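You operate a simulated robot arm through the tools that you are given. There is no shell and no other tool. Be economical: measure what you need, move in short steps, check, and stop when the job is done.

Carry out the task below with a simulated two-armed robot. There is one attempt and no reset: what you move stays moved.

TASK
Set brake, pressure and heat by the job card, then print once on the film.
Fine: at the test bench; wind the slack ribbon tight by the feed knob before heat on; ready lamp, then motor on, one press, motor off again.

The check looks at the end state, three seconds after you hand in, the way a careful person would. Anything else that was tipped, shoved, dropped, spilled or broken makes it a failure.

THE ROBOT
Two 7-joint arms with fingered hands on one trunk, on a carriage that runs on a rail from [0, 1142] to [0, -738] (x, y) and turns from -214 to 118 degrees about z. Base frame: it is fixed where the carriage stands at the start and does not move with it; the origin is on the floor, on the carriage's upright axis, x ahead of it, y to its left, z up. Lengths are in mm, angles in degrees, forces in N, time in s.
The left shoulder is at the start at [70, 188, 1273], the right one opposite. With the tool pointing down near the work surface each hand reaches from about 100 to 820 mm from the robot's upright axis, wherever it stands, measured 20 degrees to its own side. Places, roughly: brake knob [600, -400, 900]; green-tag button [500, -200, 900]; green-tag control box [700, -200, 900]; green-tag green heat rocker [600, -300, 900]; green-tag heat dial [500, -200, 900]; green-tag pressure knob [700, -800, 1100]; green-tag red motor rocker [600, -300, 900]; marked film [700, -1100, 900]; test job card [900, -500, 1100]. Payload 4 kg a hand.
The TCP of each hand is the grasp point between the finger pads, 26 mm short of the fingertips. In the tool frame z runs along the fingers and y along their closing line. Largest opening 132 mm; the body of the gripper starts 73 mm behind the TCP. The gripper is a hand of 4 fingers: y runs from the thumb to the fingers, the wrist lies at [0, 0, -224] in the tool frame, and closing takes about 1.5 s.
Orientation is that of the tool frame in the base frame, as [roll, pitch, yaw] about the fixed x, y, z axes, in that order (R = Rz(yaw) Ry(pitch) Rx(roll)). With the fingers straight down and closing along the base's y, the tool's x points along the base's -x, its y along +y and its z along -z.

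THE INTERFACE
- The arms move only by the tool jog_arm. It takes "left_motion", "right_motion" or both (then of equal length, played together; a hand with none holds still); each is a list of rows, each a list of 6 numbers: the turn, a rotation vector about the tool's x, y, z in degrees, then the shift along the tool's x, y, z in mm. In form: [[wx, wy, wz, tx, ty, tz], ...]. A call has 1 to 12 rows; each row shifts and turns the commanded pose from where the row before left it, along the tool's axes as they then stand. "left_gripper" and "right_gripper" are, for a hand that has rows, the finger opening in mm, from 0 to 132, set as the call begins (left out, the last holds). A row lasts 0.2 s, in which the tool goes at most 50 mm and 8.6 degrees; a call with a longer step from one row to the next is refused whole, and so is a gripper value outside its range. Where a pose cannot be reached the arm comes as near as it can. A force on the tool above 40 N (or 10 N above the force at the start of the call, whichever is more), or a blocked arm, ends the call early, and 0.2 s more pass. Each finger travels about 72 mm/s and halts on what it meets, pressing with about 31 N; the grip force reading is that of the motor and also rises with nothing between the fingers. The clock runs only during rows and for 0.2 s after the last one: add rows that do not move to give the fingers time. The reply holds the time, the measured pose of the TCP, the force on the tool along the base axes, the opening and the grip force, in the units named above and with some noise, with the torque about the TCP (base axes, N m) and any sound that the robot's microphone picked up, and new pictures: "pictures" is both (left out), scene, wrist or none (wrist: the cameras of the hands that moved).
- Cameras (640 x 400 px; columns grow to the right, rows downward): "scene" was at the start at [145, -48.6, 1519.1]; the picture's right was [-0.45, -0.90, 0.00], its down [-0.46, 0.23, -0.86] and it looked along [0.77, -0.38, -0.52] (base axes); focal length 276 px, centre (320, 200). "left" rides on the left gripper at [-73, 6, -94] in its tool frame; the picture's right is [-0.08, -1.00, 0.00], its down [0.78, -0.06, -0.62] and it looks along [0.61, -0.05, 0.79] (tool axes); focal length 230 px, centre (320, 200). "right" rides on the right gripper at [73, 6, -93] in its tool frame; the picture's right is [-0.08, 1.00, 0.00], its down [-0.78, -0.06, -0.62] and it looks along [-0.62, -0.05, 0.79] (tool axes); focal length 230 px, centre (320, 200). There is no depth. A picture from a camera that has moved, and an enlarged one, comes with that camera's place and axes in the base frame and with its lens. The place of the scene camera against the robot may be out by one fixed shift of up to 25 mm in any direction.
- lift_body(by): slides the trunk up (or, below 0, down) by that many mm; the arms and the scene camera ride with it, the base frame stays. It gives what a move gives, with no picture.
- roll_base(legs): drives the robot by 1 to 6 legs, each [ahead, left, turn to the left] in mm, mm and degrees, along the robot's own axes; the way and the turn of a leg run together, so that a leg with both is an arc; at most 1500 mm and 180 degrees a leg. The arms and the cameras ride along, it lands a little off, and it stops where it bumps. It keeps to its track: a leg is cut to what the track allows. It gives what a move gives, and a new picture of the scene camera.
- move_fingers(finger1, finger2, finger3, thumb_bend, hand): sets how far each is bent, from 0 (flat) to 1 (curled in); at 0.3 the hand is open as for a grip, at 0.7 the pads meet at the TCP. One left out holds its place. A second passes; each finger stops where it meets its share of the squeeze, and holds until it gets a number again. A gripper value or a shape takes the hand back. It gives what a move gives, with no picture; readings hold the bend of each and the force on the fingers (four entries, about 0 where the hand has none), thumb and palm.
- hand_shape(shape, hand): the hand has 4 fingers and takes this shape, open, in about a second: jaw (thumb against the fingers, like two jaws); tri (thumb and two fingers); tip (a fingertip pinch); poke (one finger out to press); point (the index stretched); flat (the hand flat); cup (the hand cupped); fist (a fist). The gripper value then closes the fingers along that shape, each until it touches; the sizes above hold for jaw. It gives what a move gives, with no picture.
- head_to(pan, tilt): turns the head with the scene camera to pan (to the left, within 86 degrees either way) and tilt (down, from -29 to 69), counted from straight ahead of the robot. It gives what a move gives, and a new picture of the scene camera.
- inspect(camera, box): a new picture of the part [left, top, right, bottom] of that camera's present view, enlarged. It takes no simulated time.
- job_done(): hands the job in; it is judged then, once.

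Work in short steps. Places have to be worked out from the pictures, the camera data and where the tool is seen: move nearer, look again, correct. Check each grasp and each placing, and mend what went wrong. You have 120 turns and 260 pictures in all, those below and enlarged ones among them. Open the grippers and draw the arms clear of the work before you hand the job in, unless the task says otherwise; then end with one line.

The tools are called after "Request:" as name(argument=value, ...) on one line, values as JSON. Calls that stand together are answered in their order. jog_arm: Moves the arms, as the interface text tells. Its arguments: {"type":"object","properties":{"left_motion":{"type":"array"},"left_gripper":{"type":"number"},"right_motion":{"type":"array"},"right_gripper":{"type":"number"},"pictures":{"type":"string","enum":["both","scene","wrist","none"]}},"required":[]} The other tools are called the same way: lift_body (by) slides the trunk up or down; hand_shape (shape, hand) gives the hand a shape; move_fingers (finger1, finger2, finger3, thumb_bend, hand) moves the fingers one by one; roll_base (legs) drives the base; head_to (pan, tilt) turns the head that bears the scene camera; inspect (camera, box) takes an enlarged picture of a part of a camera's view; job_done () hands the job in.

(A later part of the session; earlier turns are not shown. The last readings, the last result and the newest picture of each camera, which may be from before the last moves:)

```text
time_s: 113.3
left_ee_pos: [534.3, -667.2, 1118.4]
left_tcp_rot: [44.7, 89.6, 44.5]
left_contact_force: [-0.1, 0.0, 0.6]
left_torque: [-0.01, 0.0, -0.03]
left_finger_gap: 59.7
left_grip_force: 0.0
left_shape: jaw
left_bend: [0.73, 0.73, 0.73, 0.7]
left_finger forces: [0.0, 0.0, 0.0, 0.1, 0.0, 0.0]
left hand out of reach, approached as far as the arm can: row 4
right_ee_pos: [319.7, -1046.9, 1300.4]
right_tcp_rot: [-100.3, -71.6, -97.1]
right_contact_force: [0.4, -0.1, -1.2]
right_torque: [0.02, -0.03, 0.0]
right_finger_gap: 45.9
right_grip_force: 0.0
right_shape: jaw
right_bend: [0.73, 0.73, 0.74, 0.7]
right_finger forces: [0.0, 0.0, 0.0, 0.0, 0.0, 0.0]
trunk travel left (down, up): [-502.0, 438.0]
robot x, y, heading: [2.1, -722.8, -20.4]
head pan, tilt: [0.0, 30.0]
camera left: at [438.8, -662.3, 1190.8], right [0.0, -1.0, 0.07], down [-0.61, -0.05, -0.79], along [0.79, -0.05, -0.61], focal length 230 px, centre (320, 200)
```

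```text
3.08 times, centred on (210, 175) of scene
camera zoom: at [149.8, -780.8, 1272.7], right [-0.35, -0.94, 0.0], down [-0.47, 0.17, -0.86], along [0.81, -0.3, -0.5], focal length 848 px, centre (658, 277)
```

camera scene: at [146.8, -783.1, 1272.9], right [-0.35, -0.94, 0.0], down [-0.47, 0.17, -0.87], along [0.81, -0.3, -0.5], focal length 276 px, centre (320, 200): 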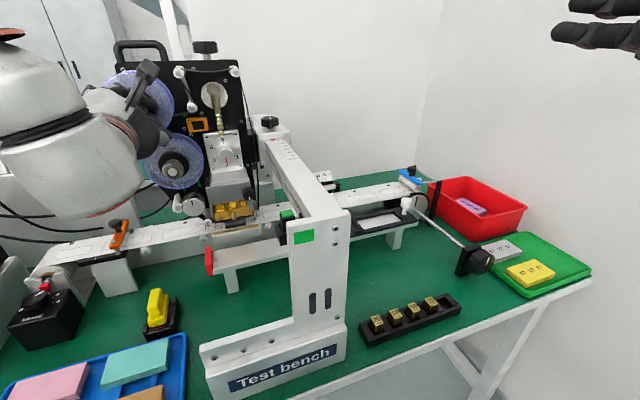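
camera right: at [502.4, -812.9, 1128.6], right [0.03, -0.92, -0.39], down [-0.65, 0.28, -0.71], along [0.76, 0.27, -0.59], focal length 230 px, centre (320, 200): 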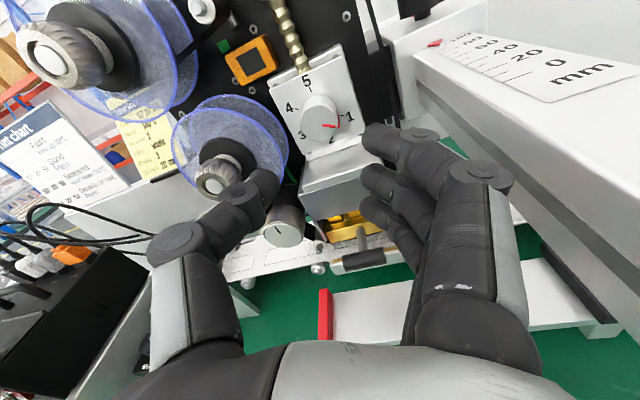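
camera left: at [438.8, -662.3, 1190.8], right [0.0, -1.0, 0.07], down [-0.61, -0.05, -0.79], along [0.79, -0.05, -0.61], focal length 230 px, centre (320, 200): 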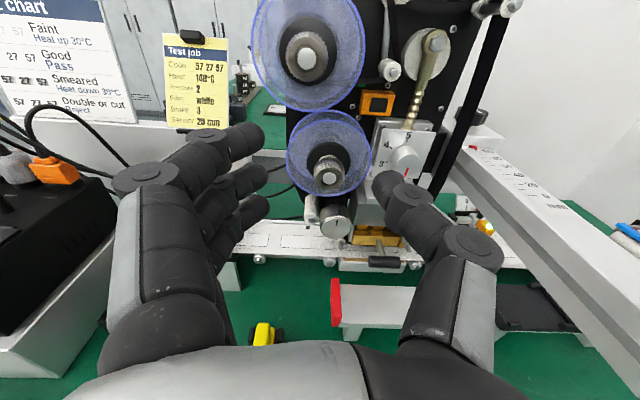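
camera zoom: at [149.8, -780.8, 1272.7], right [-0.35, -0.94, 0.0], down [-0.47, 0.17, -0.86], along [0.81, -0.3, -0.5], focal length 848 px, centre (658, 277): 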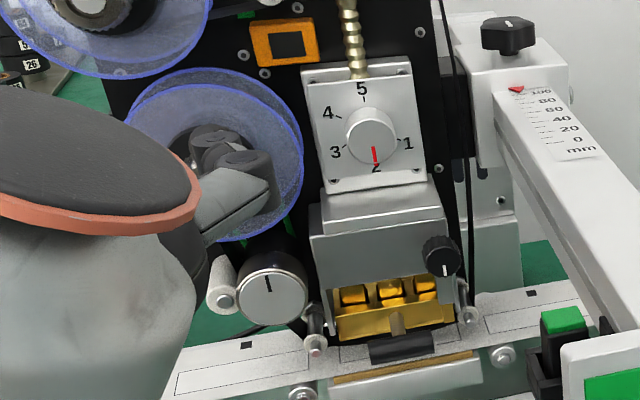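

Below the head there's a silver drum with an index line and a pinch roller, which pulls the ribbon through. That looks like the real feed knob, at about [669, -698, 980]. I'll lower the trunk and take a closer look.

Request:
lift_body(by=-100)

Request:
jog_arm(left_motion=[[0, 0, 0, 10, -10, 10], [0, 0, 0, 15, -10, 10], [0, 0, 0, 0, 0, 0]], pictures="wrist")

Request:
inspect(camera="left", box=[250, 60, 430, 210])

```text
time_s: 114.7
left_ee_pos: [530.0, -668.6, 1020.5]
left_tcp_rot: [29.0, 89.3, 28.8]
left_contact_force: [-0.5, -0.7, 0.5]
left_torque: [0.03, 0.01, 0.03]
left_finger_gap: 60.0
left_grip_force: 0.1
left_shape: jaw
left_bend: [0.73, 0.73, 0.73, 0.7]
left_finger forces: [0.0, 0.0, 0.0, 0.0, 0.0, 0.0]
right_ee_pos: [315.6, -1044.8, 1201.2]
right_tcp_rot: [-99.6, -71.5, -97.8]
right_contact_force: [-0.5, 1.1, -0.2]
right_torque: [0.0, -0.03, -0.01]
right_finger_gap: 45.9
right_grip_force: 0.0
right_shape: jaw
right_bend: [0.73, 0.73, 0.74, 0.7]
right_finger forces: [0.1, 0.0, 0.0, 0.0, 0.1, 0.0]
trunk travel left (down, up): [-402.0, 538.0]
robot x, y, heading: [0.8, -728.0, -20.3]
head pan, tilt: [0.0, 30.0]
```

```text
time_s: 115.5
left_ee_pos: [551.5, -688.8, 995.9]
left_tcp_rot: [27.7, 89.5, 27.5]
left_contact_force: [0.1, 1.1, 0.2]
left_torque: [0.01, -0.03, 0.02]
left_finger_gap: 59.9
left_grip_force: 0.0
left_shape: jaw
left_bend: [0.73, 0.73, 0.73, 0.7]
left_finger forces: [0.0, 0.0, 0.0, 0.0, 0.1, 0.1]
right_ee_pos: [314.9, -1045.4, 1201.0]
right_tcp_rot: [-99.5, -71.5, -97.8]
right_contact_force: [0.4, -0.8, -0.6]
right_torque: [-0.01, 0.01, -0.02]
right_finger_gap: 46.2
right_grip_force: 0.1
right_shape: jaw
right_bend: [0.73, 0.73, 0.74, 0.7]
right_finger forces: [0.0, 0.0, 0.0, 0.1, 0.0, 0.0]
trunk travel left (down, up): [-402.0, 538.0]
robot x, y, heading: [0.5, -723.8, -20.3]
head pan, tilt: [0.0, 30.0]
camera left: at [455.4, -683.3, 1067.1], right [-0.01, -1.0, 0.07], down [-0.61, -0.05, -0.79], along [0.79, -0.05, -0.61], focal length 230 px, centre (320, 200)
```

left: 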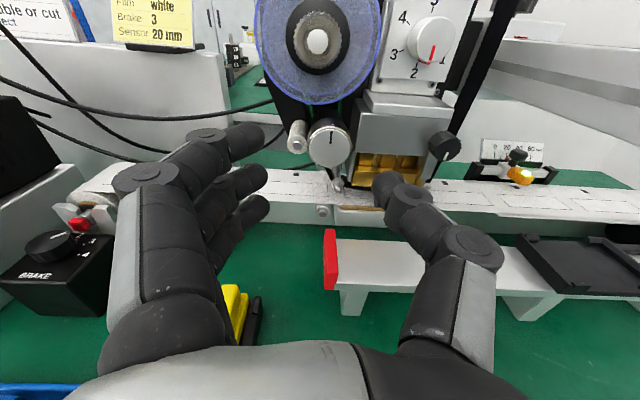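

```text
2.67 times, centred on (340, 135) of left
camera zoom: at [455.4, -683.3, 1067.1], right [-0.01, -1.0, 0.07], down [-0.61, -0.05, -0.79], along [0.79, -0.05, -0.61], focal length 614 px, centre (267, 373)
```

zoom: 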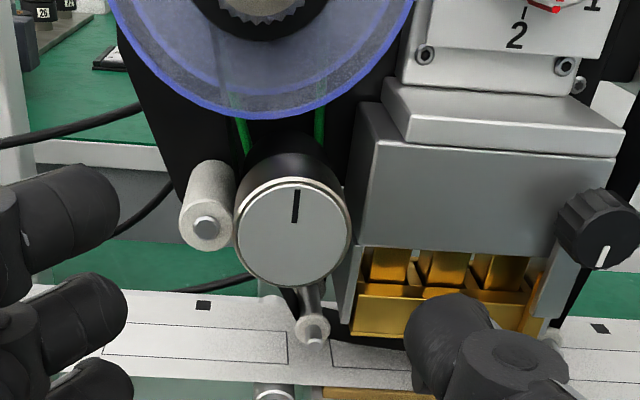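

A green belt ties this drum to the lower spool, which confirms it's the feed knob. I'll get another viewpoint to fix its depth.

Request:
jog_arm(left_motion=[[0, 0, 0, 15, -7, 15], [0, 0, 0, 15, -6, 15], [0, 0, 0, 0, 0, 0]], left_gripper=70, pictures="wrist")

Request:
inspect(camera="left", box=[250, 60, 430, 210])

```text
time_s: 116.2
left_ee_pos: [581.5, -701.1, 967.1]
left_tcp_rot: [26.9, 89.5, 26.6]
left_contact_force: [0.2, 0.3, -0.6]
left_torque: [0.01, 0.02, -0.02]
left_finger_gap: 69.3
left_grip_force: 0.1
left_shape: jaw
left_bend: [0.72, 0.72, 0.72, 0.7]
left_finger forces: [0.1, 0.0, 0.0, 0.0, 0.1, 0.1]
right_ee_pos: [314.5, -1046.5, 1201.4]
right_tcp_rot: [-99.5, -71.5, -97.7]
right_contact_force: [0.3, -0.4, -0.3]
right_torque: [-0.03, 0.0, 0.0]
right_finger_gap: 46.0
right_grip_force: 0.2
right_shape: jaw
right_bend: [0.73, 0.73, 0.74, 0.7]
right_finger forces: [0.0, 0.0, 0.1, 0.0, 0.0, 0.1]
trunk travel left (down, up): [-402.0, 538.0]
robot x, y, heading: [-0.3, -725.7, -20.3]
head pan, tilt: [0.0, 30.0]
camera left: at [485.2, -695.7, 1037.9], right [-0.01, -1.0, 0.07], down [-0.61, -0.05, -0.79], along [0.79, -0.05, -0.61], focal length 230 px, centre (320, 200)
```

left: 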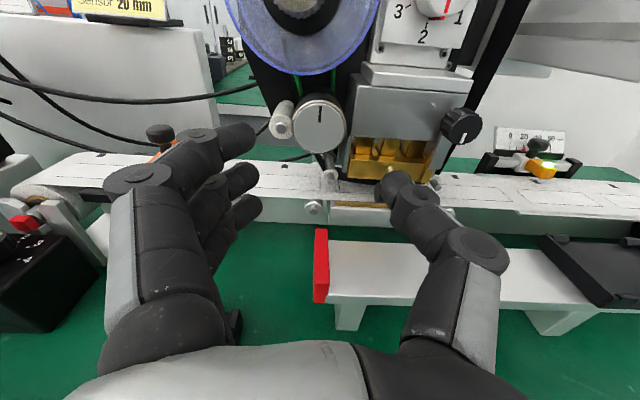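

```text
2.67 times, centred on (340, 135) of left
camera zoom: at [485.2, -695.7, 1037.9], right [-0.01, -1.0, 0.07], down [-0.61, -0.05, -0.79], along [0.79, -0.05, -0.61], focal length 614 px, centre (267, 373)
```

zoom: 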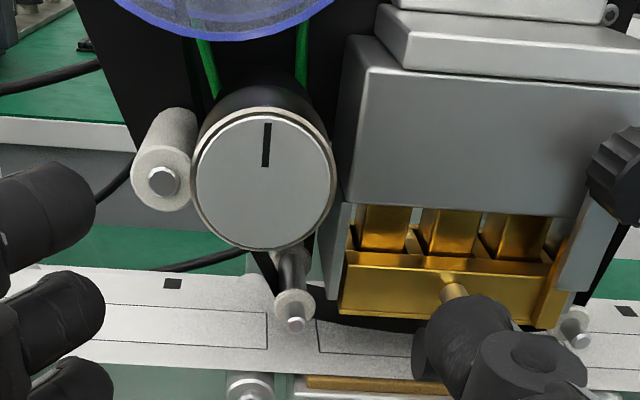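

The feed drum face is at about [648, -700, 977], 38 mm in diameter. I'll roll the hand to about 95° with fingers above and thumb below, to avoid the pinch roller, at a 44 mm opening.

Request:
jog_arm(left_motion=[[0, 0, 8, -5, 0, 0], [0, 0, 8, -5, 0, 0], [0, 0, 8, 0, 0, 0], [0, 0, 8, 0, 0, 0], [0, 0, 8, 0, 0, 0], [0, 0, 8, 0, 0, 0], [0, 0, 8, 0, 0, 0], [0, 0, 8, 0, 0, 0], [0, 0, 8, 0, 0, 0], [0, 0, 8, 0, 0, 0], [0, 0, 8, 0, 0, 0], [0, 0, 8, 0, 0, 0]], left_gripper=46, pictures="both")

Request:
inspect(camera="left", box=[220, 40, 420, 200])

```text
time_s: 118.8
left_ee_pos: [580.3, -702.2, 977.3]
left_tcp_rot: [89.6, -6.3, 89.8]
left_contact_force: [-0.1, 0.6, 0.0]
left_torque: [0.01, -0.01, -0.01]
left_finger_gap: 46.7
left_grip_force: 0.0
left_shape: jaw
left_bend: [0.73, 0.73, 0.73, 0.7]
left_finger forces: [0.0, 0.0, 0.0, 0.0, 0.2, 0.0]
right_ee_pos: [315.2, -1046.7, 1203.4]
right_tcp_rot: [-99.5, -71.5, -97.7]
right_contact_force: [0.4, 0.6, -0.9]
right_torque: [0.0, 0.01, -0.03]
right_finger_gap: 46.0
right_grip_force: 0.1
right_shape: jaw
right_bend: [0.73, 0.73, 0.74, 0.7]
right_finger forces: [0.0, 0.0, 0.0, 0.0, 0.1, 0.0]
trunk travel left (down, up): [-402.0, 538.0]
robot x, y, heading: [-3.1, -725.7, -20.1]
head pan, tilt: [0.0, 30.0]
camera scene: at [145.9, -781.7, 1173.2], right [-0.35, -0.94, 0.0], down [-0.47, 0.17, -0.87], along [0.81, -0.3, -0.5], focal length 276 px, centre (320, 200)
camera left: at [485.5, -775.7, 972.7], right [0.01, 0.03, -1.0], down [-0.61, 0.79, 0.02], along [0.79, 0.61, 0.03], focal length 230 px, centre (320, 200)
```

scene: 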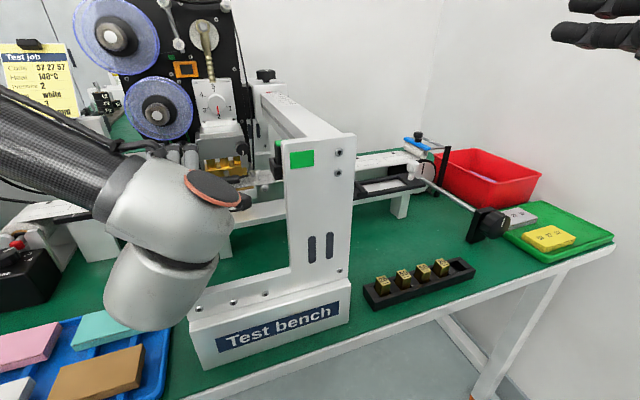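
left: 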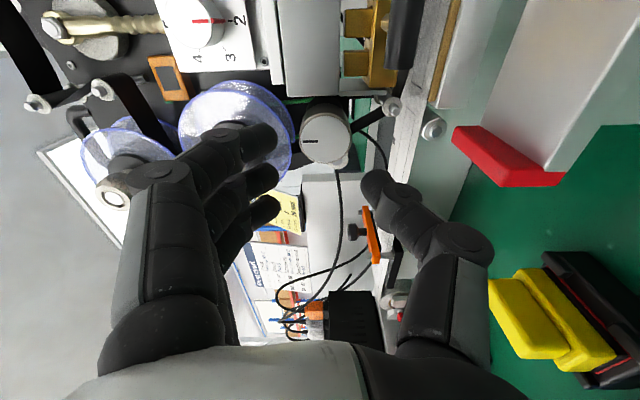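

```text
2.50 times, centred on (320, 120) of left
camera zoom: at [485.5, -775.7, 972.7], right [0.01, 0.03, -1.0], down [-0.61, 0.79, 0.02], along [0.79, 0.61, 0.03], focal length 575 px, centre (320, 400)
```

zoom: 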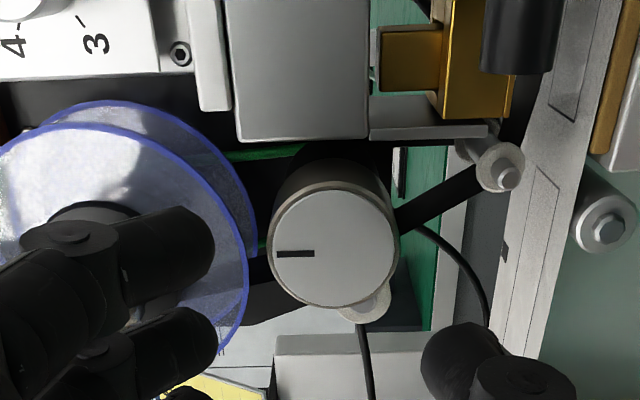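

A second orthogonal view fixes the drum face at [660, -701, 973]. I'll advance to TCP x≈645 and close.

Request:
jog_arm(left_motion=[[0, 0, 0, 0.6, -4, 20], [0, 0, 0, 0, 0, 20], [0, 0, 0, 0, 0, 15], [0, 0, 0, 0, 0, 10], [0, 0, 0, 0, 0, 0]], left_gripper=52, pictures="wrist")

Request:
inspect(camera="left", box=[200, 60, 440, 240])

```text
time_s: 120.0
left_ee_pos: [647.2, -700.5, 973.6]
left_tcp_rot: [89.4, -6.3, 89.7]
left_contact_force: [-0.2, -0.4, 0.1]
left_torque: [0.03, 0.01, -0.01]
left_finger_gap: 51.4
left_grip_force: 0.1
left_shape: jaw
left_bend: [0.73, 0.73, 0.73, 0.7]
left_finger forces: [0.1, 0.1, 0.0, 0.1, 0.0, 0.0]
right_ee_pos: [315.7, -1046.5, 1201.6]
right_tcp_rot: [-99.6, -71.5, -97.7]
right_contact_force: [0.3, -0.3, 0.5]
right_torque: [-0.02, 0.0, 0.02]
right_finger_gap: 45.9
right_grip_force: 0.0
right_shape: jaw
right_bend: [0.73, 0.73, 0.74, 0.7]
right_finger forces: [0.0, 0.0, 0.0, 0.0, 0.0, 0.0]
trunk travel left (down, up): [-402.0, 538.0]
robot x, y, heading: [-1.9, -723.0, -20.2]
head pan, tilt: [0.0, 30.0]
camera left: at [550.9, -774.2, 969.5], right [0.01, 0.03, -1.0], down [-0.61, 0.79, 0.02], along [0.79, 0.61, 0.03], focal length 230 px, centre (320, 200)
```

left: 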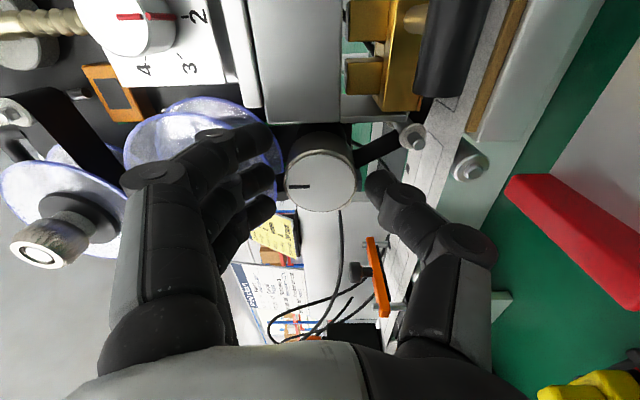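

```text
2.22 times, centred on (320, 150) of left
camera zoom: at [550.9, -774.2, 969.5], right [0.01, 0.03, -1.0], down [-0.61, 0.79, 0.02], along [0.79, 0.61, 0.03], focal length 511 px, centre (320, 311)
```

zoom: 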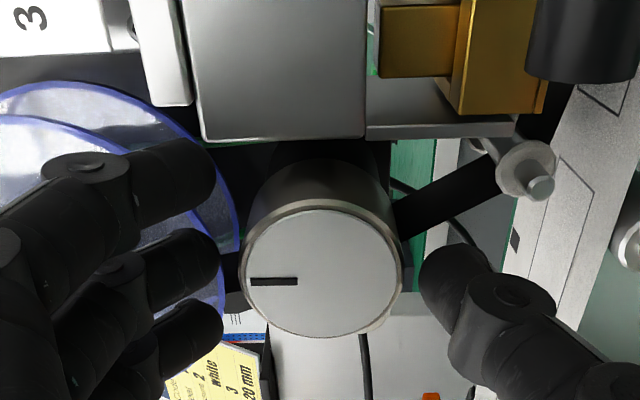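

Aligned. I'll close and turn 30° clockwise.

Request:
jog_arm(left_motion=[[0, 0, 0, 0, 0, 0], [0, 0, 0, 0, 0, 0], [0, 0, 0, 0, 0, 0], [0, 0, 0, 0, 0, 0], [0, 0, 7, 0, 0, 0], [0, 0, 7, 0, 0, 0], [0, 0, 7, 0, 0, 0], [0, 0, 7, 0, 0, 0], [0, 0, 0, 0, 0, 0]], left_gripper=22, pictures="wrist")

Request:
inspect(camera="left", box=[200, 60, 440, 240])

Request:
inspect(camera="scene", box=[140, 0, 260, 80])

```text
time_s: 122.0
left_ee_pos: [646.7, -700.8, 972.4]
left_tcp_rot: [89.5, -34.3, 89.9]
left_contact_force: [0.7, 0.8, -3.3]
left_torque: [0.0, 0.05, -0.03]
left_finger_gap: 28.6
left_grip_force: 31.1
left_shape: jaw
left_bend: [0.72, 0.74, 0.72, 0.7]
left_finger forces: [10.4, 9.4, 10.5, 0.0, 30.4, 0.0]
right_ee_pos: [315.5, -1046.0, 1201.7]
right_tcp_rot: [-99.8, -71.5, -97.6]
right_contact_force: [-0.3, 0.5, 0.5]
right_torque: [-0.03, 0.01, 0.02]
right_finger_gap: 45.8
right_grip_force: 0.1
right_shape: jaw
right_bend: [0.73, 0.73, 0.74, 0.7]
right_finger forces: [0.1, 0.0, 0.0, 0.0, 0.0, 0.0]
trunk travel left (down, up): [-402.0, 538.0]
robot x, y, heading: [-1.0, -724.6, -20.4]
head pan, tilt: [0.0, 30.0]
camera left: at [551.4, -764.6, 934.9], right [0.01, 0.5, -0.87], down [-0.62, 0.69, 0.39], along [0.79, 0.53, 0.31], focal length 230 px, centre (320, 200)
```

left: 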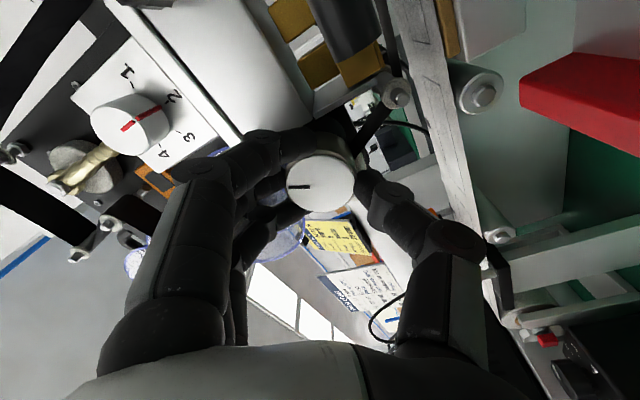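

```text
2.22 times, centred on (320, 150) of left
camera zoom: at [551.4, -764.6, 934.9], right [0.01, 0.5, -0.87], down [-0.62, 0.69, 0.39], along [0.79, 0.53, 0.31], focal length 511 px, centre (320, 311)
```

zoom: 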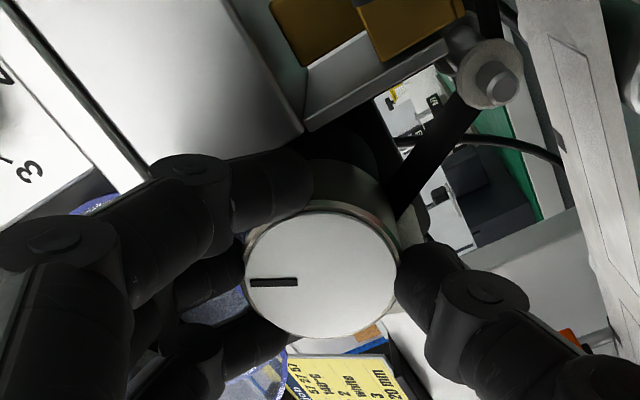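

```text
5.00 times, centred on (200, 40) of scene
camera zoom: at [146.5, -781.5, 1173.1], right [-0.35, -0.94, 0.0], down [-0.47, 0.17, -0.87], along [0.81, -0.3, -0.5], focal length 1378 px, centre (920, 1000)
```

zoom: 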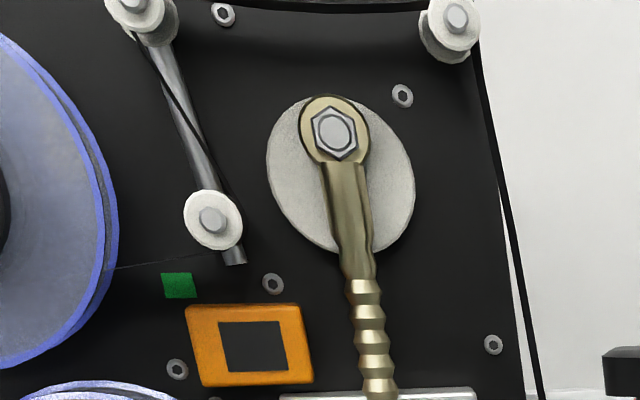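

The drum turned with the hand (the index line moved with it). I'll aim the head at the ribbon and continue with small strokes.

Request:
head_to(pan=12, tilt=15)

Request:
inspect(camera="scene", box=[200, 60, 340, 170])

```text
time_s: 122.8
left_ee_pos: [647.2, -700.9, 973.0]
left_tcp_rot: [89.3, -34.3, 90.0]
left_contact_force: [-0.2, 1.3, -4.3]
left_torque: [-0.01, 0.06, 0.01]
left_finger_gap: 28.3
left_grip_force: 31.1
left_shape: jaw
left_bend: [0.72, 0.74, 0.72, 0.7]
left_finger forces: [10.6, 9.4, 10.4, 0.0, 31.1, 0.1]
right_ee_pos: [316.2, -1045.7, 1202.2]
right_tcp_rot: [-99.6, -71.5, -97.7]
right_contact_force: [-0.6, 0.2, -0.5]
right_torque: [-0.03, 0.02, 0.03]
right_finger_gap: 45.8
right_grip_force: 0.1
right_shape: jaw
right_bend: [0.73, 0.73, 0.74, 0.7]
right_finger forces: [0.0, 0.0, 0.1, 0.1, 0.0, 0.1]
trunk travel left (down, up): [-402.0, 538.0]
robot x, y, heading: [0.8, -723.1, -20.4]
head pan, tilt: [12.0, 15.0]
camera scene: at [154.1, -763.6, 1197.3], right [-0.14, -0.99, 0.0], down [-0.26, 0.04, -0.97], along [0.96, -0.14, -0.26], focal length 276 px, centre (320, 200)
```

scene: 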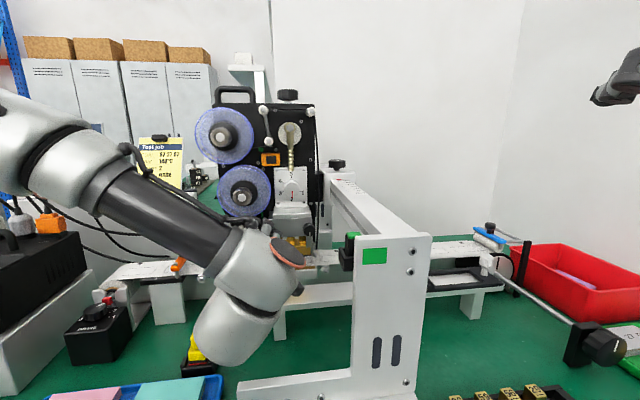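

```text
3.64 times, centred on (270, 115) of scene
camera zoom: at [154.1, -763.6, 1197.3], right [-0.14, -0.99, 0.0], down [-0.26, 0.04, -0.97], along [0.96, -0.14, -0.26], focal length 1002 px, centre (502, 509)
```

zoom: 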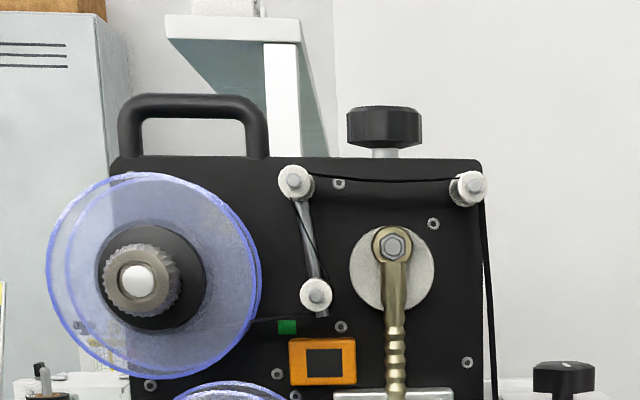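

This is a good vantage point: the top run sags only slightly now, about 4 px. I'll do another stroke: release, roll back 35°, regrip, turn 35°.

Request:
jog_arm(left_motion=[[0, 0, 0, 0, 0, 0], [0, 0, 0, 0, 0, 0], [0, 0, -7, 0, 0, 0], [0, 0, -7, 0, 0, 0], [0, 0, -7, 0, 0, 0], [0, 0, -7, 0, 0, 0], [0, 0, -7, 0, 0, 0], [0, 0, 0, 0, 0, 0]], left_gripper=52, pictures="none")

Request:
jog_arm(left_motion=[[0, 0, 0, 0, 0, 0], [0, 0, 0, 0, 0, 0], [0, 0, 0, 0, 0, 0], [0, 0, 0, 0, 0, 0], [0, 0, 7, 0, 0, 0], [0, 0, 7, 0, 0, 0], [0, 0, 7, 0, 0, 0], [0, 0, 7, 0, 0, 0], [0, 0, 7, 0, 0, 0], [0, 0, 0, 0, 0, 0]], left_gripper=22, pictures="none")

Request:
inspect(camera="scene", box=[200, 60, 340, 170])

Request:
inspect(camera="left", box=[200, 60, 440, 240])

```text
time_s: 124.6
left_ee_pos: [646.3, -701.2, 971.8]
left_tcp_rot: [89.5, 0.9, 89.7]
left_contact_force: [0.3, -0.5, 0.1]
left_torque: [-0.04, 0.02, 0.0]
left_finger_gap: 51.4
left_grip_force: 0.1
left_shape: jaw
left_bend: [0.73, 0.73, 0.73, 0.7]
left_finger forces: [0.0, 0.1, 0.0, 0.0, 0.1, 0.0]
right_ee_pos: [315.7, -1045.5, 1202.0]
right_tcp_rot: [-99.6, -71.4, -97.8]
right_contact_force: [0.5, -0.1, 0.1]
right_torque: [-0.02, 0.01, -0.02]
right_finger_gap: 45.8
right_grip_force: 0.1
right_shape: jaw
right_bend: [0.73, 0.73, 0.74, 0.7]
right_finger forces: [0.0, 0.0, 0.0, 0.0, 0.0, 0.1]
trunk travel left (down, up): [-402.0, 538.0]
robot x, y, heading: [-5.3, -725.0, -20.5]
head pan, tilt: [12.0, 15.0]
```

```text
time_s: 126.8
left_ee_pos: [646.8, -700.8, 972.1]
left_tcp_rot: [89.5, -34.4, 90.0]
left_contact_force: [1.1, 1.3, -3.4]
left_torque: [-0.01, 0.07, -0.03]
left_finger_gap: 28.5
left_grip_force: 30.9
left_shape: jaw
left_bend: [0.72, 0.73, 0.72, 0.7]
left_finger forces: [10.2, 9.5, 10.6, 0.0, 31.1, 0.0]
right_ee_pos: [317.2, -1046.0, 1200.3]
right_tcp_rot: [-99.6, -71.5, -97.6]
right_contact_force: [-0.1, -0.1, 0.6]
right_torque: [0.01, 0.01, 0.01]
right_finger_gap: 46.1
right_grip_force: 0.1
right_shape: jaw
right_bend: [0.73, 0.73, 0.74, 0.7]
right_finger forces: [0.1, 0.0, 0.0, 0.0, 0.0, 0.1]
trunk travel left (down, up): [-402.0, 538.0]
robot x, y, heading: [-0.1, -724.1, -20.0]
head pan, tilt: [12.0, 15.0]
```

```text
3.64 times, centred on (270, 115) of scene
camera zoom: at [154.3, -763.5, 1197.3], right [-0.14, -0.99, 0.0], down [-0.26, 0.04, -0.97], along [0.96, -0.14, -0.26], focal length 1002 px, centre (502, 509)
```

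zoom: 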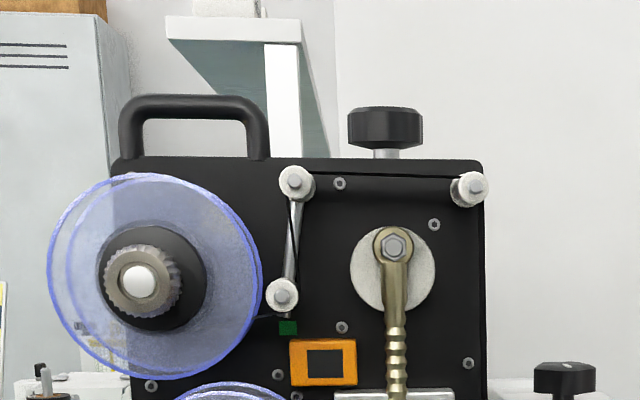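

```text
2.22 times, centred on (320, 150) of left
camera zoom: at [551.5, -764.6, 934.1], right [0.01, 0.5, -0.87], down [-0.62, 0.69, 0.39], along [0.79, 0.53, 0.31], focal length 511 px, centre (320, 311)
```

zoom: 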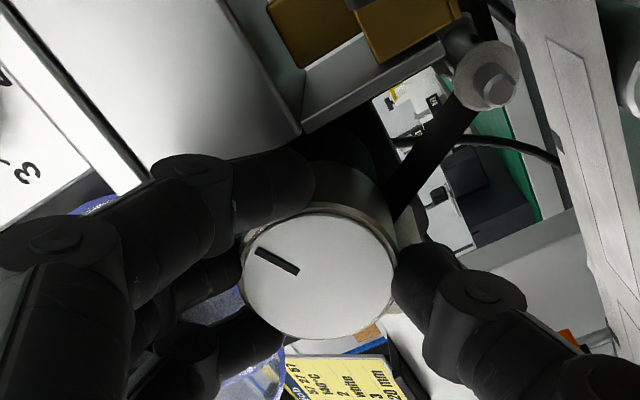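

The swing arm has moved to sit over the green mark and the ribbon runs straight all round, so the ribbon is tight. I'll release, back off and roll the hand back.

Request:
jog_arm(left_motion=[[0, 0, 0, 0, 0, 0], [0, 0, 0, 0, 0, 0], [0, 0, 0, 0, 0, -30], [0, 0, -8, 0, 0, -40], [0, 0, -8, 0, 0, -40], [0, 0, -8, 0, 0, -40], [0, 0, -8, 0, 0, 0], [0, 0, -8, 0, 0, 0], [0, 0, -8, 0, 0, 0], [0, 0, -8, 0, 0, 0], [0, 0, -8, 0, 0, 0], [0, 0, -8, 0, 0, 0]], left_gripper=54, pictures="none")

Request:
jog_arm(left_motion=[[0, 0, -8, -20, 0, 0], [0, 0, -8, -20, 0, 0], [0, 0, -8, -20, 0, 0], [0, 0, -8, -20, 0, 0], [0, 0, -8, -20, 0, 0], [0, 0, -4, -20, 0, 0]], pictures="scene")

Request:
inspect(camera="scene", box=[200, 60, 340, 170])

```text
time_s: 129.4
left_ee_pos: [497.5, -699.6, 971.8]
left_tcp_rot: [89.3, 37.7, 89.3]
left_contact_force: [0.8, 0.2, -0.4]
left_torque: [0.01, 0.0, 0.03]
left_finger_gap: 53.5
left_grip_force: 0.1
left_shape: jaw
left_bend: [0.73, 0.73, 0.73, 0.7]
left_finger forces: [0.0, 0.0, 0.1, 0.1, 0.0, 0.0]
right_ee_pos: [314.9, -1046.4, 1201.6]
right_tcp_rot: [-99.6, -71.5, -97.7]
right_contact_force: [-0.3, 0.3, -0.5]
right_torque: [0.0, 0.01, 0.01]
right_finger_gap: 46.1
right_grip_force: 0.0
right_shape: jaw
right_bend: [0.73, 0.73, 0.74, 0.7]
right_finger forces: [0.0, 0.1, 0.0, 0.0, 0.1, 0.0]
trunk travel left (down, up): [-402.0, 538.0]
robot x, y, heading: [-0.7, -726.0, -20.5]
head pan, tilt: [12.0, 15.0]
```

```text
time_s: 130.8
left_ee_pos: [495.5, -763.8, 1069.6]
left_tcp_rot: [86.1, 81.8, 86.0]
left_contact_force: [0.6, -0.8, 0.0]
left_torque: [0.01, 0.01, -0.01]
left_finger_gap: 53.6
left_grip_force: 0.0
left_shape: jaw
left_bend: [0.73, 0.73, 0.73, 0.7]
left_finger forces: [0.0, 0.0, 0.0, 0.1, 0.1, 0.1]
right_ee_pos: [315.7, -1046.1, 1201.7]
right_tcp_rot: [-99.5, -71.5, -97.6]
right_contact_force: [0.8, 0.4, 1.3]
right_torque: [-0.04, 0.0, -0.03]
right_finger_gap: 45.9
right_grip_force: 0.0
right_shape: jaw
right_bend: [0.73, 0.73, 0.74, 0.7]
right_finger forces: [0.0, 0.0, 0.0, 0.0, 0.0, 0.1]
trunk travel left (down, up): [-402.0, 538.0]
robot x, y, heading: [-1.1, -725.5, -20.5]
head pan, tilt: [12.0, 15.0]
camera scene: at [153.6, -763.4, 1197.4], right [-0.14, -0.99, 0.0], down [-0.26, 0.04, -0.97], along [0.96, -0.14, -0.26], focal length 276 px, centre (320, 200)
```

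scene: 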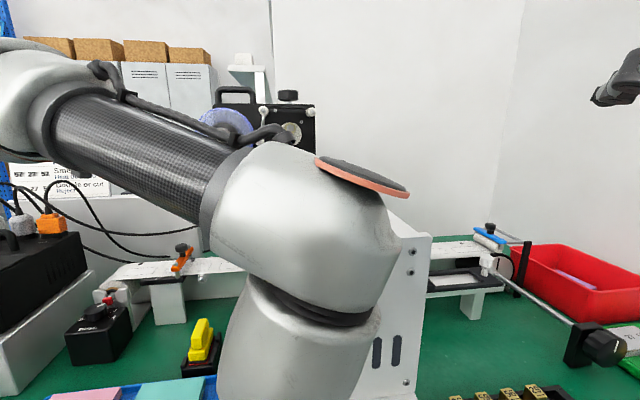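

```text
3.64 times, centred on (270, 115) of scene
camera zoom: at [153.6, -763.4, 1197.4], right [-0.14, -0.99, 0.0], down [-0.26, 0.04, -0.97], along [0.96, -0.14, -0.26], focal length 1002 px, centre (502, 509)
```

zoom: 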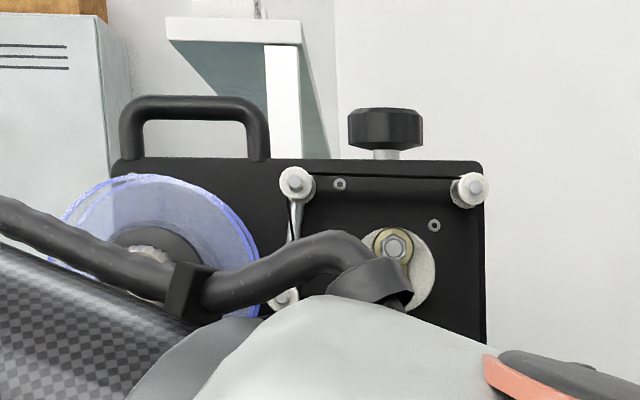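

The ribbon stays tight. I'll pull the left hand back, then drive to the control box with heading 0.

Request:
jog_arm(left_motion=[[0, 0, -8, -10, 0, -40], [0, 0, 0, 0, 0, -40]], pictures="none")

Request:
roll_base(legs=[[0, 0, 20], [0, 330, 0]])

Request:
head_to(pan=15, tilt=28)

Request:
inspect(camera="left", box=[0, 0, 640, 400])

```text
time_s: 131.4
left_ee_pos: [413.1, -764.5, 1078.4]
left_tcp_rot: [26.9, 89.5, 26.7]
left_contact_force: [0.2, -0.5, 0.2]
left_torque: [0.01, -0.02, 0.01]
left_finger_gap: 53.5
left_grip_force: 0.0
left_shape: jaw
left_bend: [0.73, 0.73, 0.73, 0.7]
left_finger forces: [0.0, 0.1, 0.0, 0.0, 0.0, 0.0]
right_ee_pos: [314.9, -1046.9, 1201.9]
right_tcp_rot: [-99.5, -71.4, -97.8]
right_contact_force: [-0.4, -0.3, 0.3]
right_torque: [0.02, -0.01, 0.02]
right_finger_gap: 46.1
right_grip_force: 0.0
right_shape: jaw
right_bend: [0.73, 0.73, 0.74, 0.7]
right_finger forces: [0.0, 0.0, 0.0, 0.0, 0.1, 0.1]
trunk travel left (down, up): [-402.0, 538.0]
robot x, y, heading: [0.9, -726.9, -20.4]
head pan, tilt: [12.0, 15.0]
```

```text
time_s: 134.7
left_ee_pos: [404.8, -301.9, 1078.3]
left_tcp_rot: [28.2, 89.4, 47.1]
left_contact_force: [0.1, -0.1, 0.0]
left_torque: [0.0, -0.01, -0.04]
left_finger_gap: 53.3
left_grip_force: 0.1
left_shape: jaw
left_bend: [0.73, 0.73, 0.73, 0.7]
left_finger forces: [0.0, 0.0, 0.0, 0.0, 0.1, 0.1]
right_ee_pos: [403.5, -600.3, 1200.7]
right_tcp_rot: [-99.6, -71.5, -78.6]
right_contact_force: [-0.6, 0.0, -0.5]
right_torque: [-0.01, -0.01, -0.01]
right_finger_gap: 46.1
right_grip_force: 0.1
right_shape: jaw
right_bend: [0.73, 0.73, 0.74, 0.7]
right_finger forces: [0.0, 0.0, 0.1, 0.0, 0.0, 0.1]
trunk travel left (down, up): [-402.0, 538.0]
robot x, y, heading: [2.2, -400.8, -1.2]
head pan, tilt: [12.0, 15.0]
camera scene: at [156.1, -392.0, 1197.4], right [0.19, -0.98, 0.0], down [-0.25, -0.05, -0.97], along [0.95, 0.18, -0.26], focal length 276 px, centre (320, 200)
```

scene: 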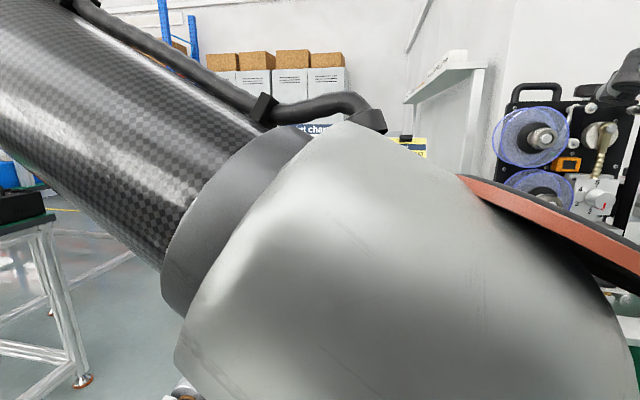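

```text
time_s: 135.4
left_ee_pos: [404.6, -302.1, 1079.2]
left_tcp_rot: [30.8, 89.3, 49.5]
left_contact_force: [0.0, -0.7, -0.8]
left_torque: [0.01, -0.03, 0.0]
left_finger_gap: 53.4
left_grip_force: 0.0
left_shape: jaw
left_bend: [0.73, 0.73, 0.73, 0.7]
left_finger forces: [0.0, 0.0, 0.0, 0.1, 0.0, 0.1]
right_ee_pos: [404.0, -601.6, 1201.7]
right_tcp_rot: [-99.6, -71.6, -78.6]
right_contact_force: [-0.3, -0.1, -0.2]
right_torque: [-0.01, 0.0, 0.03]
right_finger_gap: 46.0
right_grip_force: 0.1
right_shape: jaw
right_bend: [0.73, 0.73, 0.74, 0.7]
right_finger forces: [0.0, 0.0, 0.1, 0.0, 0.1, 0.0]
trunk travel left (down, up): [-402.0, 538.0]
robot x, y, heading: [0.7, -399.8, -1.1]
head pan, tilt: [15.0, 28.0]
camera scene: at [152.9, -388.3, 1176.4], right [0.24, -0.97, 0.0], down [-0.46, -0.11, -0.88], along [0.86, 0.21, -0.47], focal length 276 px, centre (320, 200)
```

scene: 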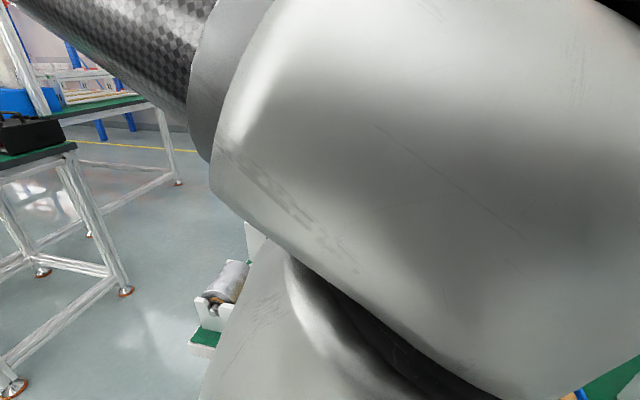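

```text
1.00 times, centred on (320, 200) of left (not enlarged: the box is as wide or as high as the picture)
camera zoom: at [312.3, -328.0, 1150.4], right [0.32, -0.94, 0.07], down [-0.56, -0.25, -0.79], along [0.77, 0.21, -0.61], focal length 230 px, centre (320, 200)
```

zoom: 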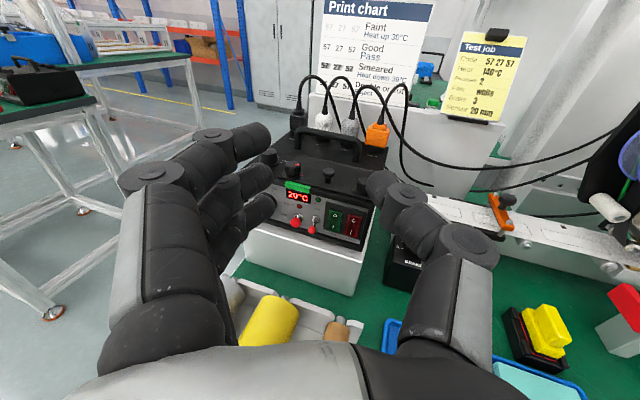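

The control box is visible from the left wrist camera. I'll straighten the hand's yaw and move in front of the heat dial.

Request:
jog_arm(left_motion=[[6.5, 0, 0, 0, 0, 0], [6.5, 0, 0, 0, 0, 0], [6.5, 0, 0, 0, 0, 0], [0, 0, 0, 20, 40, 0], [0, 0, 0, 20, 40, 0], [0, 0, 0, 20, 25, 0], [0, 0, 0, 0, 0, 0]], left_gripper=70, pictures="wrist")

Request:
inspect(camera="left", box=[220, 60, 460, 230])

```text
time_s: 137.0
left_ee_pos: [405.8, -281.6, 1068.3]
left_tcp_rot: [53.6, 89.4, 52.8]
left_contact_force: [0.6, 0.5, 0.1]
left_torque: [0.0, -0.02, -0.03]
left_finger_gap: 69.5
left_grip_force: 0.0
left_shape: jaw
left_bend: [0.72, 0.72, 0.72, 0.7]
left_finger forces: [0.0, 0.0, 0.0, 0.0, 0.0, 0.1]
left hand out of reach, approached as far as the arm can: row 4, 5, 6
right_ee_pos: [404.9, -601.2, 1202.1]
right_tcp_rot: [-99.7, -71.5, -78.4]
right_contact_force: [-0.4, -0.2, -0.2]
right_torque: [0.0, -0.02, 0.0]
right_finger_gap: 46.0
right_grip_force: 0.0
right_shape: jaw
right_bend: [0.73, 0.73, 0.74, 0.7]
right_finger forces: [0.0, 0.1, 0.0, 0.0, 0.0, 0.0]
trunk travel left (down, up): [-402.0, 538.0]
robot x, y, heading: [-0.3, -401.1, -1.1]
head pan, tilt: [15.0, 28.0]
camera left: at [310.2, -275.6, 1140.4], right [-0.01, -1.0, 0.07], down [-0.61, -0.05, -0.79], along [0.79, -0.05, -0.61], focal length 230 px, centre (320, 200)
```

left: 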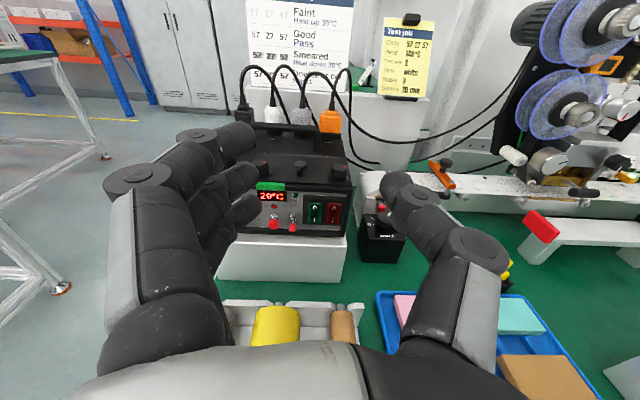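

```text
2.35 times, centred on (340, 145) of left
camera zoom: at [310.2, -275.6, 1140.4], right [-0.01, -1.0, 0.07], down [-0.61, -0.05, -0.79], along [0.79, -0.05, -0.61], focal length 541 px, centre (273, 329)
```

zoom: 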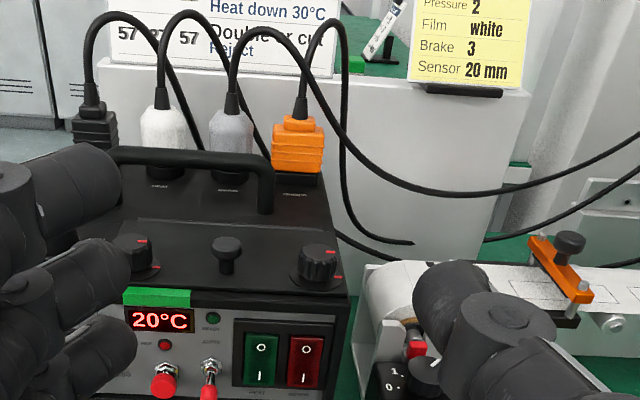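

The hand can't go further left this close in, so I'll drive the carriage 90 mm left instead.

Request:
roll_base(legs=[[0, 90, 0]])

Request:
jog_arm(left_motion=[[0, 0, 0, 30, 0, 25], [0, 0, 0, 30, 0, 25], [0, 0, 0, 0, 0, 0]], pictures="wrist")

Request:
inspect(camera="left", box=[230, 90, 430, 220])

```text
time_s: 138.1
left_ee_pos: [404.0, -194.1, 1069.7]
left_tcp_rot: [47.8, 89.4, 46.9]
left_contact_force: [0.0, 0.6, 0.1]
left_torque: [0.01, -0.02, 0.0]
left_finger_gap: 69.3
left_grip_force: 0.0
left_shape: jaw
left_bend: [0.72, 0.72, 0.72, 0.7]
left_finger forces: [0.0, 0.1, 0.0, 0.1, 0.0, 0.0]
right_ee_pos: [402.7, -513.7, 1202.5]
right_tcp_rot: [-99.6, -71.5, -78.7]
right_contact_force: [0.2, 0.2, 0.8]
right_torque: [0.0, 0.05, -0.02]
right_finger_gap: 46.0
right_grip_force: 0.0
right_shape: jaw
right_bend: [0.73, 0.73, 0.74, 0.7]
right_finger forces: [0.0, 0.0, 0.0, 0.0, 0.0, 0.0]
trunk travel left (down, up): [-402.0, 538.0]
robot x, y, heading: [0.4, -313.2, -1.3]
head pan, tilt: [15.0, 28.0]
camera scene: at [152.9, -299.8, 1176.4], right [0.24, -0.97, 0.0], down [-0.46, -0.11, -0.88], along [0.86, 0.21, -0.47], focal length 276 px, centre (320, 200)
```

scene: 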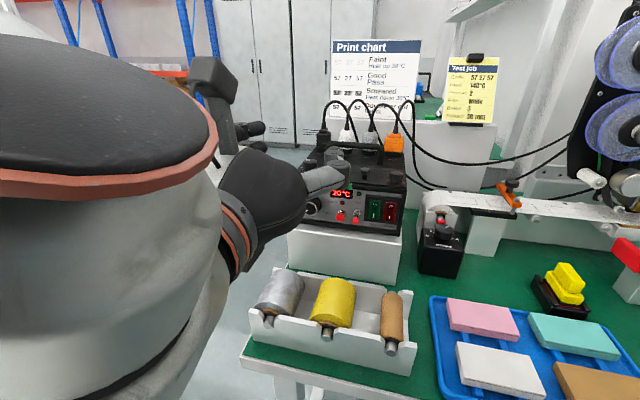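

```text
time_s: 138.9
left_ee_pos: [428.6, -187.5, 1052.2]
left_tcp_rot: [17.6, 89.8, 17.9]
left_contact_force: [0.1, 0.3, -0.1]
left_torque: [-0.01, 0.0, -0.01]
left_finger_gap: 69.3
left_grip_force: 0.0
left_shape: jaw
left_bend: [0.72, 0.72, 0.72, 0.7]
left_finger forces: [0.0, 0.0, 0.1, 0.1, 0.0, 0.0]
left hand out of reach, approached as far as the arm can: row 1, 2
right_ee_pos: [400.9, -514.7, 1203.0]
right_tcp_rot: [-99.3, -71.5, -78.9]
right_contact_force: [-0.4, 0.2, 0.4]
right_torque: [-0.01, -0.01, 0.01]
right_finger_gap: 46.1
right_grip_force: 0.0
right_shape: jaw
right_bend: [0.73, 0.73, 0.74, 0.7]
right_finger forces: [0.1, 0.0, 0.0, 0.1, 0.0, 0.0]
trunk travel left (down, up): [-402.0, 538.0]
robot x, y, heading: [0.6, -311.1, -1.4]
head pan, tilt: [15.0, 28.0]
camera left: at [333.6, -182.8, 1124.3], right [0.01, -1.0, 0.08], down [-0.61, -0.06, -0.79], along [0.79, -0.04, -0.61], focal length 230 px, centre (320, 200)
```

left: 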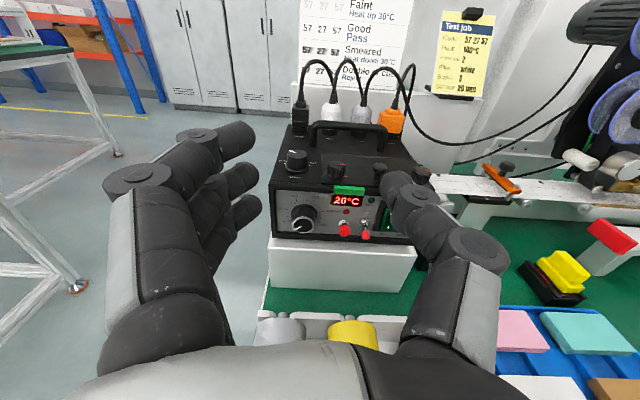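

```text
3.08 times, centred on (330, 155) of left
camera zoom: at [333.6, -182.8, 1124.3], right [0.01, -1.0, 0.08], down [-0.61, -0.06, -0.79], along [0.79, -0.04, -0.61], focal length 708 px, centre (289, 338)
```

zoom: 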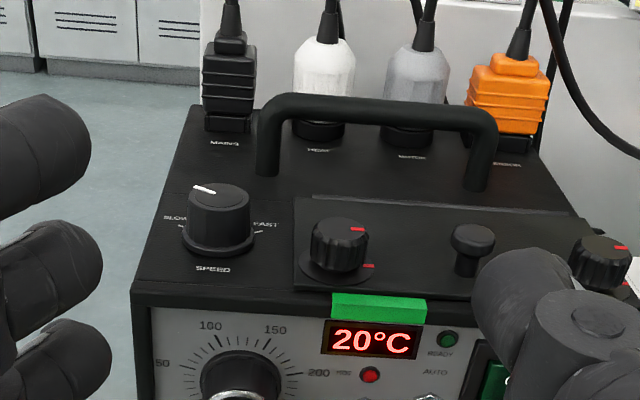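

The arm is folded tightly here. I'll go forward first, then down toward the dial height.

Request:
jog_arm(left_motion=[[0, 0, 0, 0, 0, 30], [0, 0, 0, 0, 0, 30], [0, 0, 0, 30, 0, 0], [0, 0, 0, 30, 0, 0], [0, 0, 0, 30, 0, 0], [0, 0, 0, 0, 0, 0]], pictures="wrist")

Request:
inspect(camera="left", box=[250, 70, 450, 220])

```text
time_s: 140.3
left_ee_pos: [488.3, -187.5, 994.1]
left_tcp_rot: [49.4, 89.5, 48.7]
left_contact_force: [0.5, -0.2, 0.2]
left_torque: [0.02, 0.01, -0.01]
left_finger_gap: 69.4
left_grip_force: 0.1
left_shape: jaw
left_bend: [0.72, 0.72, 0.72, 0.7]
left_finger forces: [0.0, 0.0, 0.0, 0.0, 0.0, 0.0]
left hand out of reach, approached as far as the arm can: row 5
right_ee_pos: [401.6, -514.5, 1201.9]
right_tcp_rot: [-99.7, -71.6, -78.8]
right_contact_force: [-0.3, -0.6, -0.3]
right_torque: [0.02, -0.02, -0.01]
right_finger_gap: 46.1
right_grip_force: 0.1
right_shape: jaw
right_bend: [0.73, 0.73, 0.74, 0.7]
right_finger forces: [0.0, 0.1, 0.0, 0.0, 0.0, 0.1]
trunk travel left (down, up): [-402.0, 538.0]
robot x, y, heading: [0.5, -311.2, -1.4]
head pan, tilt: [15.0, 28.0]
camera left: at [393.9, -180.7, 1066.1], right [-0.01, -1.0, 0.07], down [-0.61, -0.05, -0.79], along [0.79, -0.05, -0.61], focal length 230 px, centre (320, 200)
```

left: 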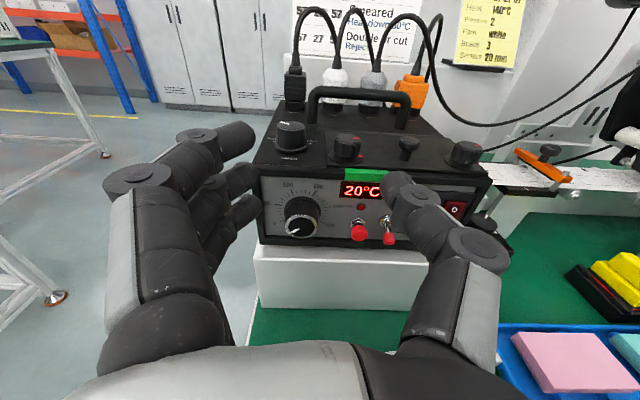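

```text
2.67 times, centred on (350, 145) of left
camera zoom: at [393.9, -180.7, 1066.1], right [-0.01, -1.0, 0.07], down [-0.61, -0.05, -0.79], along [0.79, -0.05, -0.61], focal length 614 px, centre (240, 347)
```

zoom: 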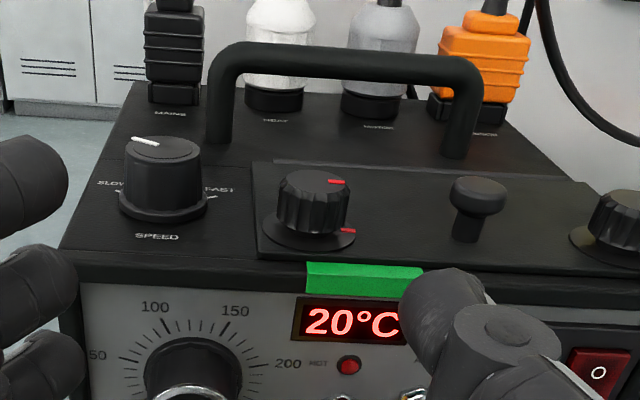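

Now I'll zoom on the dial and switches.

Request:
inspect(camera="left", box=[255, 165, 375, 255])

Request:
inspect(camera="scene", box=[290, 170, 430, 250])

```text
4.44 times, centred on (315, 210) of left
camera zoom: at [393.9, -180.7, 1066.1], right [-0.01, -1.0, 0.07], down [-0.61, -0.05, -0.79], along [0.79, -0.05, -0.61], focal length 1022 px, centre (342, 156)
```

zoom: 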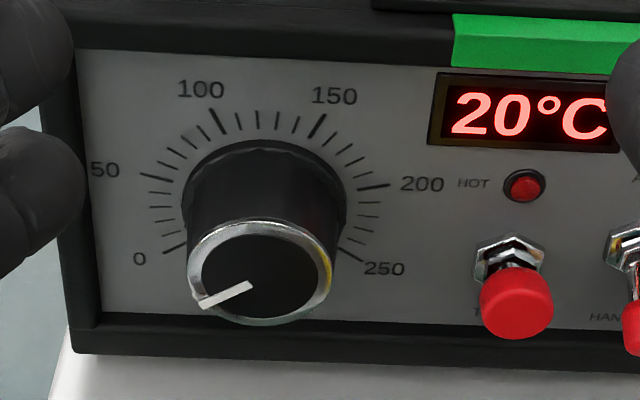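

```text
4.57 times, centred on (360, 210) of scene
camera zoom: at [152.2, -300.8, 1176.5], right [0.24, -0.97, 0.0], down [-0.46, -0.11, -0.88], along [0.86, 0.21, -0.47], focal length 1260 px, centre (137, 154)
```

zoom: 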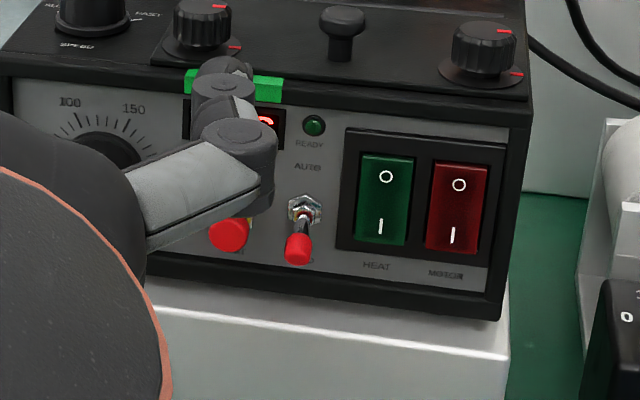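

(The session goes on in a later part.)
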